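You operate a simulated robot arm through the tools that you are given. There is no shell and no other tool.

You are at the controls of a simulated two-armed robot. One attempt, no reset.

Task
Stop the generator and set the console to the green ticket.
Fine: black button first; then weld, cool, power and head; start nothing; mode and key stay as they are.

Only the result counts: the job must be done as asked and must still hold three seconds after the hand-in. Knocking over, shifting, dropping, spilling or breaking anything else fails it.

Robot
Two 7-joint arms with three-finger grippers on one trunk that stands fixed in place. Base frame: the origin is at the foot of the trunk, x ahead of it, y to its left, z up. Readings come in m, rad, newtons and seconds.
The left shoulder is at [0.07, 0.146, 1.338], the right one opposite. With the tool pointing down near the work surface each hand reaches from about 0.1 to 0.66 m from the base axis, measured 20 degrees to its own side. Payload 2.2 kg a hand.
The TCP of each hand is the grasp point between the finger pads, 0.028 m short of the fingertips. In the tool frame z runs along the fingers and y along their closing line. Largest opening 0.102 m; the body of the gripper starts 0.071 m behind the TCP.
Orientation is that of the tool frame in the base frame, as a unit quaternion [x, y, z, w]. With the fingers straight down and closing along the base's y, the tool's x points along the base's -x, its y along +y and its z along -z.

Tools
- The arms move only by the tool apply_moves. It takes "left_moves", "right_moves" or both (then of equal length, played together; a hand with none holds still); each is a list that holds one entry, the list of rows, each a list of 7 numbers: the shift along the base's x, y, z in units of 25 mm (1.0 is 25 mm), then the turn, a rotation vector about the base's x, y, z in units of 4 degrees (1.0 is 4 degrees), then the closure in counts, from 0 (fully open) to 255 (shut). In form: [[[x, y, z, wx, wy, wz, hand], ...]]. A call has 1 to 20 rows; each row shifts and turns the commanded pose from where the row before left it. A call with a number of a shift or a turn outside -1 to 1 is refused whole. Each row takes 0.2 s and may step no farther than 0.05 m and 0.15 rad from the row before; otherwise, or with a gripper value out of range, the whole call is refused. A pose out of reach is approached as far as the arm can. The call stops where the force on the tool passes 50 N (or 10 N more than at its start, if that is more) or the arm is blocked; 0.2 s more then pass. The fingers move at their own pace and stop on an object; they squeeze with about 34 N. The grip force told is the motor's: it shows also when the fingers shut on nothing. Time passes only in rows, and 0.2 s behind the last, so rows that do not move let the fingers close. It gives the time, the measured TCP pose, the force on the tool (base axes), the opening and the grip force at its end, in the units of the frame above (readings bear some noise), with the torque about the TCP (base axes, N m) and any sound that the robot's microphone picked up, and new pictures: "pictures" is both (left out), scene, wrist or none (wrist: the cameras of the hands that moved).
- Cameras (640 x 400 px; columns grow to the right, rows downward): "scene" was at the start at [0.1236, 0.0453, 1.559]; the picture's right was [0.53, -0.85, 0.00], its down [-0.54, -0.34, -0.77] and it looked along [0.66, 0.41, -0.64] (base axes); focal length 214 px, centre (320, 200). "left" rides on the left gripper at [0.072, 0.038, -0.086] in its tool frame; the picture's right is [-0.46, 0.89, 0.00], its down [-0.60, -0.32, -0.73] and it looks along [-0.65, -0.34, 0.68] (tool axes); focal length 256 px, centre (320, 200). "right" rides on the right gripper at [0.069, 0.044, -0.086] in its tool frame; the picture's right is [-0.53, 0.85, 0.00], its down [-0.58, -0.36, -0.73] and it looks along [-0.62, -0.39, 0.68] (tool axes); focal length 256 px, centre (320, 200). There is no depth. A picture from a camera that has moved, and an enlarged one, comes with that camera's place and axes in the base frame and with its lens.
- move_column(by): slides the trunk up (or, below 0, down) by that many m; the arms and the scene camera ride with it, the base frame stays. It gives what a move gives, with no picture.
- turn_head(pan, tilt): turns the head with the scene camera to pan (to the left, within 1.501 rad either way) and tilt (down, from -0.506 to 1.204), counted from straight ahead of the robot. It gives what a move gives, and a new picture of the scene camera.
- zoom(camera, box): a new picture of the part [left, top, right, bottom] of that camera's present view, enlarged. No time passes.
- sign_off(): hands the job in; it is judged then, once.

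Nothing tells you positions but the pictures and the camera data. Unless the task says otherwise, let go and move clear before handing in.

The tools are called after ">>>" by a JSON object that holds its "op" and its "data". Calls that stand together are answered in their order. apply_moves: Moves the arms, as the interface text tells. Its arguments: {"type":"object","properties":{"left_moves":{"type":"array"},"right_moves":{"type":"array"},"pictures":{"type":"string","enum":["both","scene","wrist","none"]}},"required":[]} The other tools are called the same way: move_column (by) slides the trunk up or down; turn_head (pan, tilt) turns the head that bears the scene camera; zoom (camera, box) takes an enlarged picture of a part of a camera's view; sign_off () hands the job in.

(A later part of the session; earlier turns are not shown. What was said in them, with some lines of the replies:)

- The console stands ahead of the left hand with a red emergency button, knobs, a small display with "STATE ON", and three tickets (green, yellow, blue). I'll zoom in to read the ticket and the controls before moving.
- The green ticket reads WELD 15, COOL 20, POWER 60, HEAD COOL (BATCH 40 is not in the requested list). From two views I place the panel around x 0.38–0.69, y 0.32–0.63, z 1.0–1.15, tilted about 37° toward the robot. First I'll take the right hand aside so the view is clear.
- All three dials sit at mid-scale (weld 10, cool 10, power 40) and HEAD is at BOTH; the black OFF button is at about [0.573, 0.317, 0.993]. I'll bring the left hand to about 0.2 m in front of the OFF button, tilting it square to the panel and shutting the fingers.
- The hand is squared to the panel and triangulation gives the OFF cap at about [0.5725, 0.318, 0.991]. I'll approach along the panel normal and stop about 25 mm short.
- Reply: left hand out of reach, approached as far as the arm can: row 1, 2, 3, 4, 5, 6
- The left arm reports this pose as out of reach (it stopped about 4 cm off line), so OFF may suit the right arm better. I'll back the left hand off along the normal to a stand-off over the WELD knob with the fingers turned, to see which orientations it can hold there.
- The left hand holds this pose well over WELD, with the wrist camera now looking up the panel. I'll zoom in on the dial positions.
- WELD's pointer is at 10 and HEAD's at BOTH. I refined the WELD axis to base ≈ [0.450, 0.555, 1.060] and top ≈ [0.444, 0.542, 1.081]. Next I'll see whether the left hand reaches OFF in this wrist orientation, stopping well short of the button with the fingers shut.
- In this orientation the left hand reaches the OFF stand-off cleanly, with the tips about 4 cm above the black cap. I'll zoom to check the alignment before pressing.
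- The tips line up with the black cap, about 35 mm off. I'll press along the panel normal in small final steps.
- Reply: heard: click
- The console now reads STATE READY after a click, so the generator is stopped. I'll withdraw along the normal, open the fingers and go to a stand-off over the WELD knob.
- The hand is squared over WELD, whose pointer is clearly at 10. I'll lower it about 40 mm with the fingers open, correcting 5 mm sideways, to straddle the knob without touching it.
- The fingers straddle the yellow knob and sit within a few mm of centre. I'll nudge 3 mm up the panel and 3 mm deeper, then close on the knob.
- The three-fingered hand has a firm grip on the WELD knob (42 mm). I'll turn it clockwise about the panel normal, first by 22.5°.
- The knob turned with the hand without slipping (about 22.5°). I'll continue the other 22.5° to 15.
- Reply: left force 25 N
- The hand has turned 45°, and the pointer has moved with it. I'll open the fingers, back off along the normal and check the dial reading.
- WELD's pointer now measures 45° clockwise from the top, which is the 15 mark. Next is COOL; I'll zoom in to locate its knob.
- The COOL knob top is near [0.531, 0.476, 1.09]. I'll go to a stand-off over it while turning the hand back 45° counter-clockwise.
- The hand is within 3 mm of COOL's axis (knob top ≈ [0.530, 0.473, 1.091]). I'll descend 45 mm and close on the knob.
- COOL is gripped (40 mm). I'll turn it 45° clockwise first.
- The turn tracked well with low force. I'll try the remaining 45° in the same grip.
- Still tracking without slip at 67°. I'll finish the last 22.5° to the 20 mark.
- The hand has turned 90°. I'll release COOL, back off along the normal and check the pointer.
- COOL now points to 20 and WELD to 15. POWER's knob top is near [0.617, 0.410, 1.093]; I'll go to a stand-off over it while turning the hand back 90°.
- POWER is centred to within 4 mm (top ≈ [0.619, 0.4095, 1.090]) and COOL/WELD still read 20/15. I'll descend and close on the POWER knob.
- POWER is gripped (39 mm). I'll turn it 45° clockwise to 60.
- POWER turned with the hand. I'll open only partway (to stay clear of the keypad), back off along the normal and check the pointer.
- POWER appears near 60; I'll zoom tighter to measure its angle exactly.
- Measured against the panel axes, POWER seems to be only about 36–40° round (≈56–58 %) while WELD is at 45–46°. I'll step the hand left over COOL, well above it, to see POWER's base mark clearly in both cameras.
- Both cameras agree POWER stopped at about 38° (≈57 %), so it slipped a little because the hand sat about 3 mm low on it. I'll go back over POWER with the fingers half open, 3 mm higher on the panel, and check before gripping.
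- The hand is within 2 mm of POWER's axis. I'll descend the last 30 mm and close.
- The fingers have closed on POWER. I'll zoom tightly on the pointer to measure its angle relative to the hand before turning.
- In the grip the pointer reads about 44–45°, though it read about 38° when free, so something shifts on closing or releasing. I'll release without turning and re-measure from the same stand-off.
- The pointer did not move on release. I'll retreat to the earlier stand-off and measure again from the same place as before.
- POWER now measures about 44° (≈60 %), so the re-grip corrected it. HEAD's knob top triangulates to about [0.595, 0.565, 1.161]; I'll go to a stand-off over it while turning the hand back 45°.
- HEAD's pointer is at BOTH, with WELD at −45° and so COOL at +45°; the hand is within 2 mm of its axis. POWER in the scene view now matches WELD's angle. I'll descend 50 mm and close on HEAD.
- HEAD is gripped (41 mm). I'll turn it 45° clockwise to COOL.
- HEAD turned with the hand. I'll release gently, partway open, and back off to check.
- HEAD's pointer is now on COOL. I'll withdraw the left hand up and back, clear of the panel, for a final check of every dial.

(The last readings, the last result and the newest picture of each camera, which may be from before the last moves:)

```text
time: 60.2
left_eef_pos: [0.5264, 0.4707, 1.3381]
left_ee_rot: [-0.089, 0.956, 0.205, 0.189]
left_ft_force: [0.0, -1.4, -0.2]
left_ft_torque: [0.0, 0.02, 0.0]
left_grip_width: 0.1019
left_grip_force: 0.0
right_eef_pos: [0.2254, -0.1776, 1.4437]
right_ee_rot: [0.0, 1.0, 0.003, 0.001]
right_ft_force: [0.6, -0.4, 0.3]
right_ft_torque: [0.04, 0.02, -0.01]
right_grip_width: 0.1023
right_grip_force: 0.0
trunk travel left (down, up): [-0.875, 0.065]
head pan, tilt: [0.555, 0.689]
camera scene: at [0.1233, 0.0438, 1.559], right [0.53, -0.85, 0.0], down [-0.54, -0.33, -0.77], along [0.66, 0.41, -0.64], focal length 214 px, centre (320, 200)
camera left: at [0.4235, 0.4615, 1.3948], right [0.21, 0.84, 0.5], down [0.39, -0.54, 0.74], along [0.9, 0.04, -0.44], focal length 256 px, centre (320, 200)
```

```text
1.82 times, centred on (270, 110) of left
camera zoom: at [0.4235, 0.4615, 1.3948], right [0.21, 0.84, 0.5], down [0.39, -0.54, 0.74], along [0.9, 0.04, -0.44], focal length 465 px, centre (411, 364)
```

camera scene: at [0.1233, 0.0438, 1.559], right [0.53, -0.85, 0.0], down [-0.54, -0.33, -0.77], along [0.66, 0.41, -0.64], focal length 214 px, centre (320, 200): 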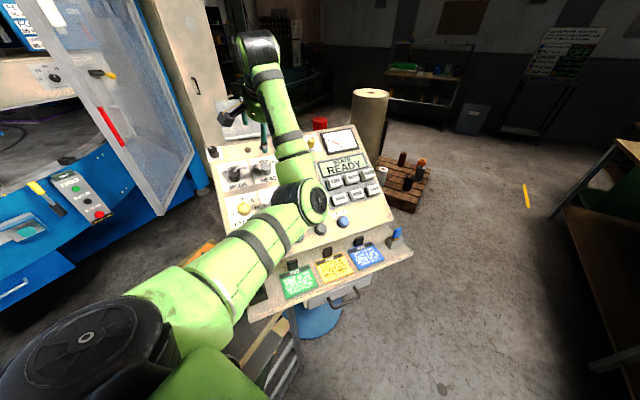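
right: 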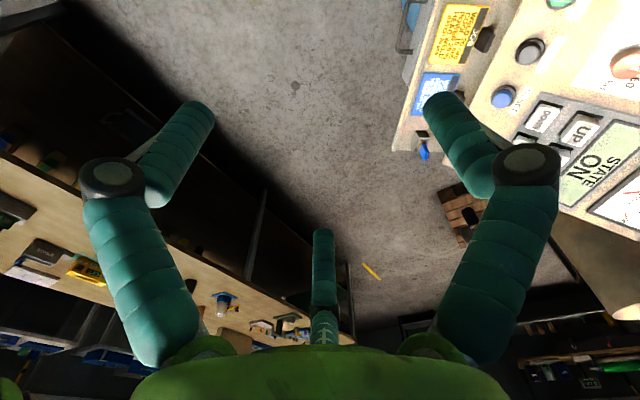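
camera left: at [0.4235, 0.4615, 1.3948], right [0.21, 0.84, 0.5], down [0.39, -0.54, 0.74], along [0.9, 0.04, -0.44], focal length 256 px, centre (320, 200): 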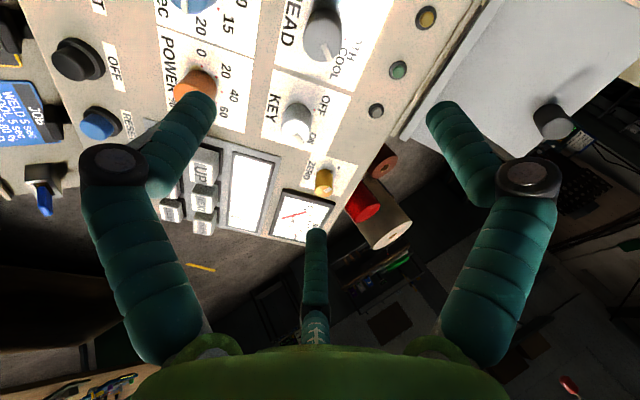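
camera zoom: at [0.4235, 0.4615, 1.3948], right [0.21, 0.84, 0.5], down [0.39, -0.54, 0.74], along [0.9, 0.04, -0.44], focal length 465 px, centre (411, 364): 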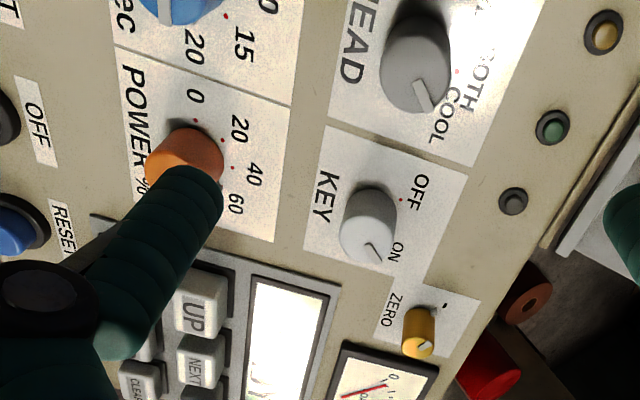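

HEAD reads COOL and KEY is still ON. I'll move the hand back toward its starting area so the scene camera sees the whole panel.

>>> {"op": "apply_moves", "data": {"left_moves": [[[-0.8, 0.2, 0.4, 0, 0, 0, 0], [-0.8, 0.2, 0.4, 0, 0, 0, 0], [-0.8, 0.2, 0.4, 0, 0, 0, 0], [-0.8, 0.2, 0.4, 0, 0, 0, 0], [-0.8, 0.2, 0.4, 0, 0, 0, 0], [-0.8, 0.2, 0.4, 0, 0, 0, 0], [-0.8, 0.2, 0.4, 0, 0, 0, 0], [-0.8, 0.2, 0.4, 0, 0, 0, 0]]]}}

>>> {"op": "zoom", "data": {"camera": "left", "box": [200, 0, 500, 250]}}

>>> {"op": "zoom", "data": {"camera": "scene", "box": [200, 120, 400, 290]}}

```text
time: 62.0
left_eef_pos: [0.3644, 0.5152, 1.416]
left_ee_rot: [-0.088, 0.957, 0.202, 0.189]
left_ft_force: [0.8, 0.1, 0.1]
left_ft_torque: [0.0, -0.02, -0.01]
left_grip_width: 0.1019
left_grip_force: 0.1
right_eef_pos: [0.2243, -0.1758, 1.4445]
right_ee_rot: [0.0, 1.0, 0.001, 0.001]
right_ft_force: [-0.9, 0.3, 0.1]
right_ft_torque: [0.0, -0.01, 0.03]
right_grip_width: 0.1021
right_grip_force: 0.0
trunk travel left (down, up): [-0.875, 0.065]
head pan, tilt: [0.555, 0.689]
camera scene: at [0.1223, 0.0452, 1.5591], right [0.53, -0.85, 0.0], down [-0.54, -0.34, -0.77], along [0.66, 0.41, -0.64], focal length 214 px, centre (320, 200)
camera left: at [0.2628, 0.506, 1.4745], right [0.21, 0.84, 0.5], down [0.39, -0.54, 0.75], along [0.9, 0.04, -0.44], focal length 256 px, centre (320, 200)
```

scene: 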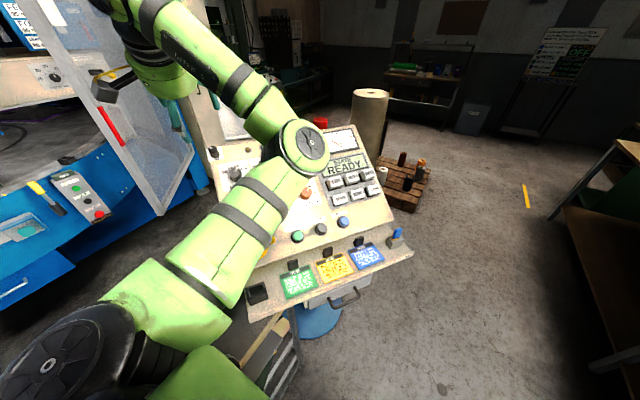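
left: 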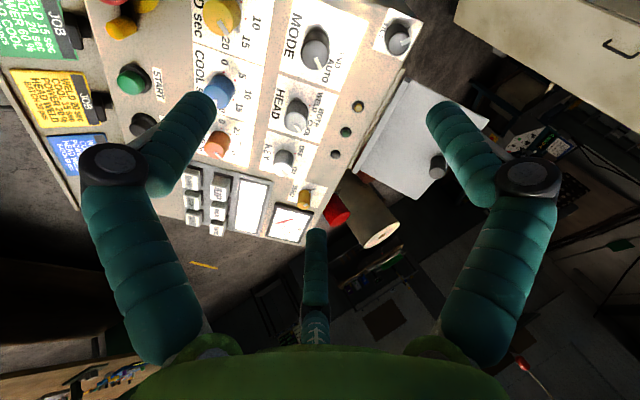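

```text
1.60 times, centred on (350, 125) of left
camera zoom: at [0.2628, 0.506, 1.4745], right [0.21, 0.84, 0.5], down [0.39, -0.54, 0.75], along [0.9, 0.04, -0.44], focal length 410 px, centre (272, 320)
```

zoom: 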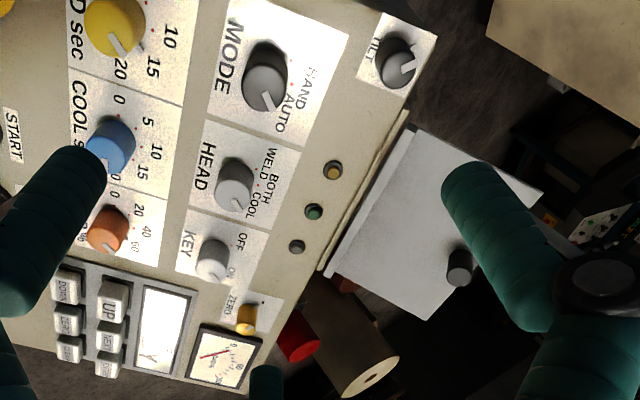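

```text
2.35 times, centred on (300, 205) of scene
camera zoom: at [0.1223, 0.0452, 1.5591], right [0.53, -0.85, 0.0], down [-0.54, -0.34, -0.77], along [0.66, 0.41, -0.64], focal length 505 px, centre (367, 188)
```

zoom: 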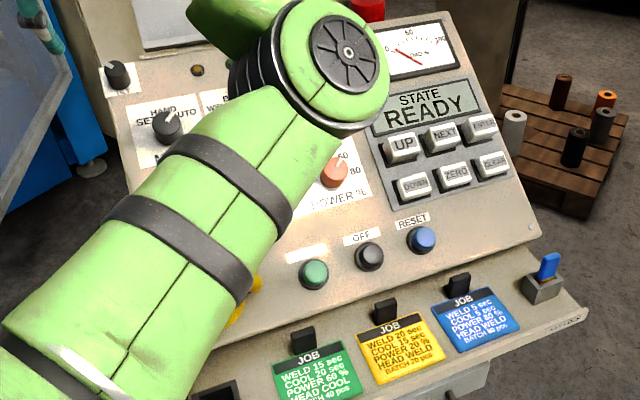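

The wrist camera now sees most dials at once. I'll zoom in on each.

>>> {"op": "zoom", "data": {"camera": "left", "box": [230, 0, 300, 50]}}

>>> {"op": "zoom", "data": {"camera": "left", "box": [200, 50, 300, 170]}}

>>> {"op": "zoom", "data": {"camera": "left", "box": [260, 20, 360, 190]}}

```text
8.00 times, centred on (265, 25) of left
camera zoom: at [0.2628, 0.506, 1.4745], right [0.21, 0.84, 0.5], down [0.39, -0.54, 0.75], along [0.9, 0.04, -0.44], focal length 2048 px, centre (760, 1600)
```

zoom: 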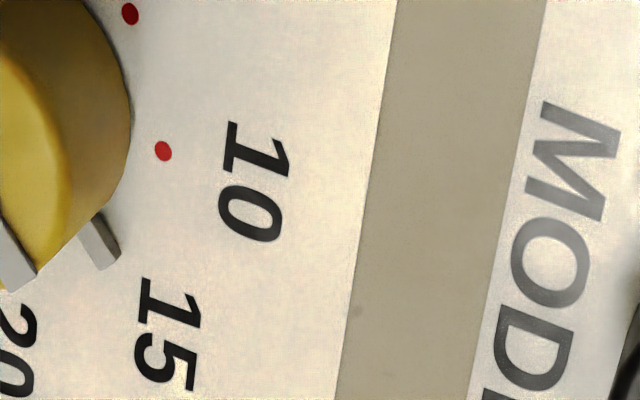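

```text
3.33 times, centred on (250, 110) of left
camera zoom: at [0.2628, 0.506, 1.4745], right [0.21, 0.84, 0.5], down [0.39, -0.54, 0.75], along [0.9, 0.04, -0.44], focal length 853 px, centre (553, 500)
```

zoom: 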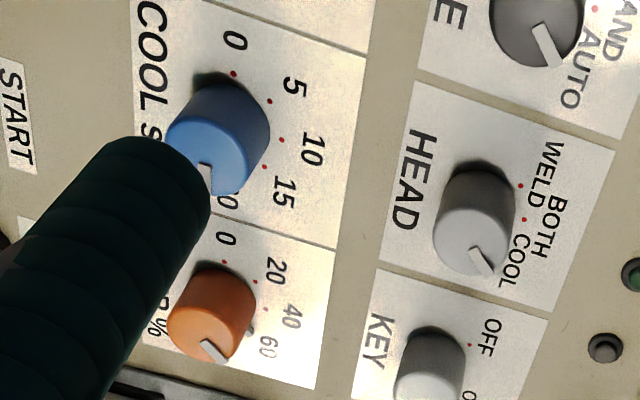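

```text
2.35 times, centred on (310, 105) of left
camera zoom: at [0.2628, 0.506, 1.4745], right [0.21, 0.84, 0.5], down [0.39, -0.54, 0.75], along [0.9, 0.04, -0.44], focal length 602 px, centre (344, 424)
```

zoom: 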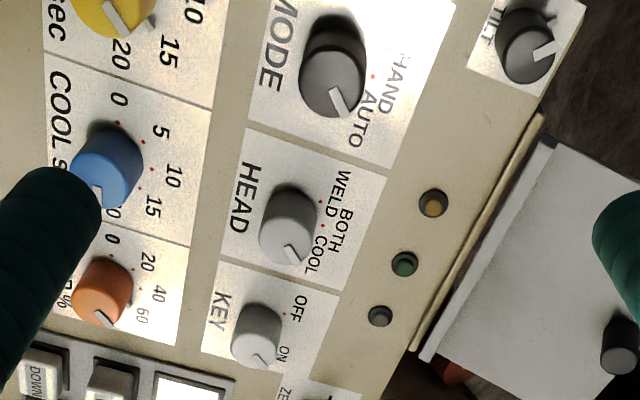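

WELD's skirt mark sits on the 15 position with its red dot covered. I'll close the fingers to unblock COOL and POWER, then zoom in on them.

>>> {"op": "apply_moves", "data": {"left_moves": [[[0, 0, 0, 0, 0, 0, 255], [0, 0, 0, 0, 0, 0, 255], [0, 0, 0, 0, 0, 0, 255], [0, 0, 0, 0, 0, 0, 255]]], "pictures": "wrist"}}

>>> {"op": "zoom", "data": {"camera": "left", "box": [190, 55, 270, 115]}}

>>> {"op": "zoom", "data": {"camera": "left", "box": [190, 110, 270, 170]}}

>>> {"op": "zoom", "data": {"camera": "left", "box": [270, 85, 350, 145]}}

>>> {"op": "zoom", "data": {"camera": "left", "box": [180, 0, 260, 60]}}

```text
time: 63.0
left_eef_pos: [0.3673, 0.5153, 1.4157]
left_ee_rot: [-0.089, 0.957, 0.204, 0.189]
left_ft_force: [0.2, -0.5, -0.4]
left_ft_torque: [-0.01, 0.0, 0.0]
left_grip_width: 0.0019
left_grip_force: 31.5
right_eef_pos: [0.2259, -0.1745, 1.4448]
right_ee_rot: [0.0, 1.0, 0.002, 0.001]
right_ft_force: [0.5, 0.1, -0.1]
right_ft_torque: [0.0, -0.01, 0.02]
right_grip_width: 0.102
right_grip_force: 0.0
trunk travel left (down, up): [-0.875, 0.065]
head pan, tilt: [0.555, 0.689]
camera left: at [0.2647, 0.5061, 1.4741], right [0.21, 0.84, 0.5], down [0.39, -0.54, 0.75], along [0.9, 0.04, -0.44], focal length 256 px, centre (320, 200)
```

left: 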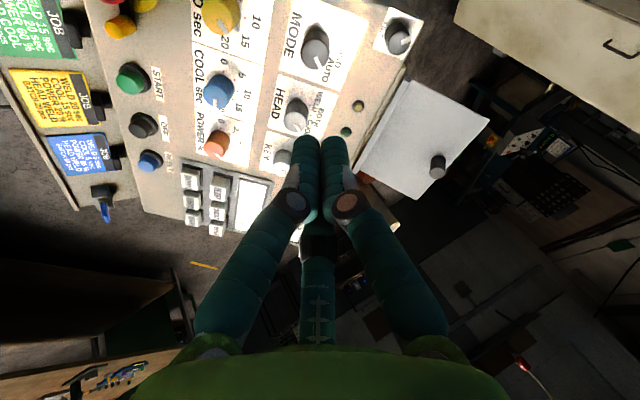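

```text
6.67 times, centred on (230, 85) of left
camera zoom: at [0.2647, 0.5061, 1.4741], right [0.21, 0.84, 0.5], down [0.39, -0.54, 0.75], along [0.9, 0.04, -0.44], focal length 1707 px, centre (920, 967)
```

zoom: 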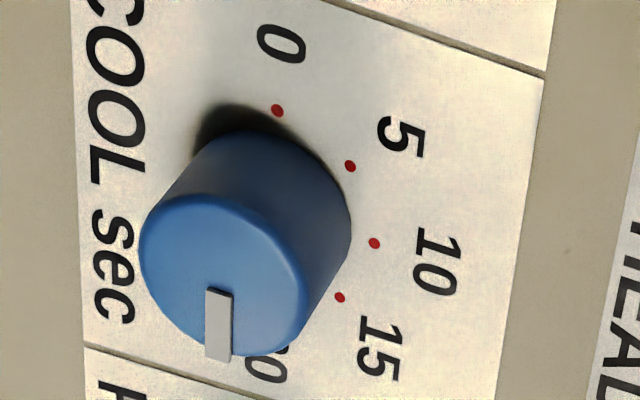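

```text
6.67 times, centred on (230, 140) of left
camera zoom: at [0.2647, 0.5061, 1.4741], right [0.21, 0.84, 0.5], down [0.39, -0.54, 0.75], along [0.9, 0.04, -0.44], focal length 1707 px, centre (920, 600)
```

zoom: 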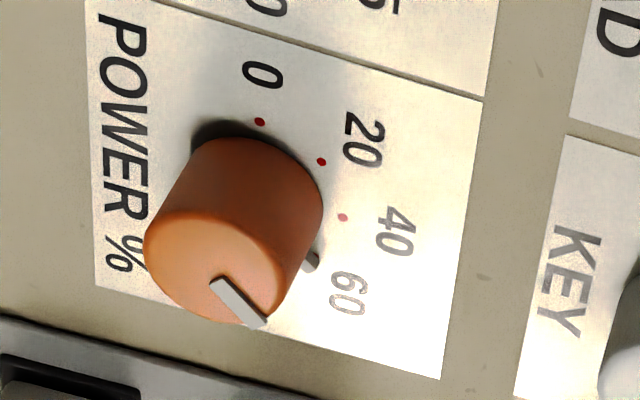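

```text
6.67 times, centred on (310, 115) of left
camera zoom: at [0.2647, 0.5061, 1.4741], right [0.21, 0.84, 0.5], down [0.39, -0.54, 0.75], along [0.9, 0.04, -0.44], focal length 1707 px, centre (387, 767)
```

zoom: 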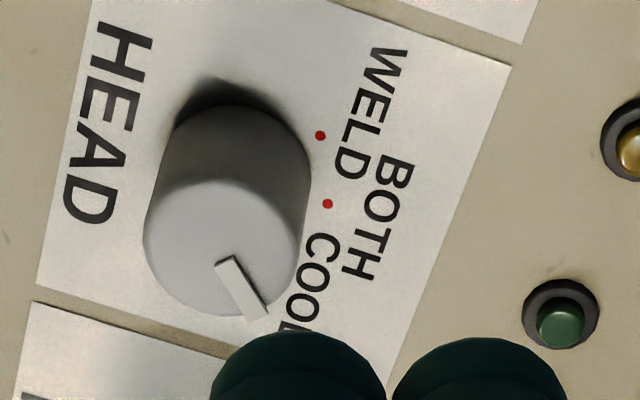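

```text
6.67 times, centred on (220, 30) of left
camera zoom: at [0.2647, 0.5061, 1.4741], right [0.21, 0.84, 0.5], down [0.39, -0.54, 0.75], along [0.9, 0.04, -0.44], focal length 1707 px, centre (987, 1333)
```

zoom: 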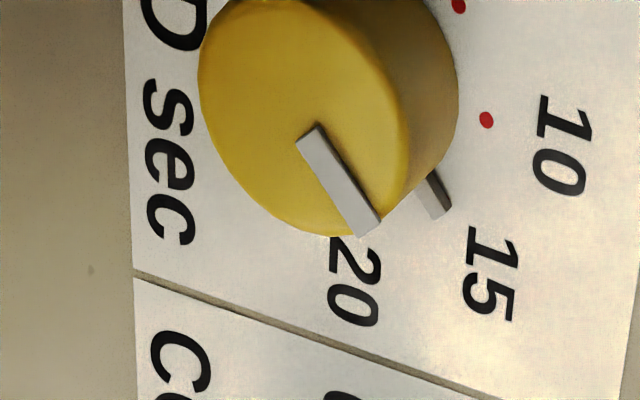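

Every dial checks out: WELD is at about 15, COOL about 20, POWER about 60 and HEAD at COOL. MODE is still AUTO, KEY is still ON, and the display reads READY. The keypad and the start button were not touched, and the hand is empty and clear, so I'm handing in.

>>> {"op": "sign_off", "data": {}}

```text
The job is handed in.
```

The generator is stopped and the console is set to the green ticket; I have handed the job in, but no result has come back yet.

| Control | Before | Now |
|---|---|---|
| Display (after the black button) | STATE ON | STATE READY |
| WELD | 10 sec | 15 sec |
| COOL | 10 sec | 20 sec |
| POWER | 40 % | 60 % |
| HEAD | BOTH | COOL |
| MODE | AUTO | AUTO (not touched) |
| KEY | ON | ON (not touched) |

- **Accuracy:** I read the knob angles from the camera pictures. Each pointer is within about 2° of its mark on most readings; a few came out 3–4° off.
- **POWER:** this knob slipped on the first turn and stopped at about 57 %. I went back, gripped it again and checked that it reached 60 %.
- **Batch:** the ticket also says BATCH 40 pcs. I left it alone because your list named only weld, cool, power and head, so I did not press any keypad keys.
- **Start:** I pressed nothing except the black button, and both hands are empty and clear of the console.
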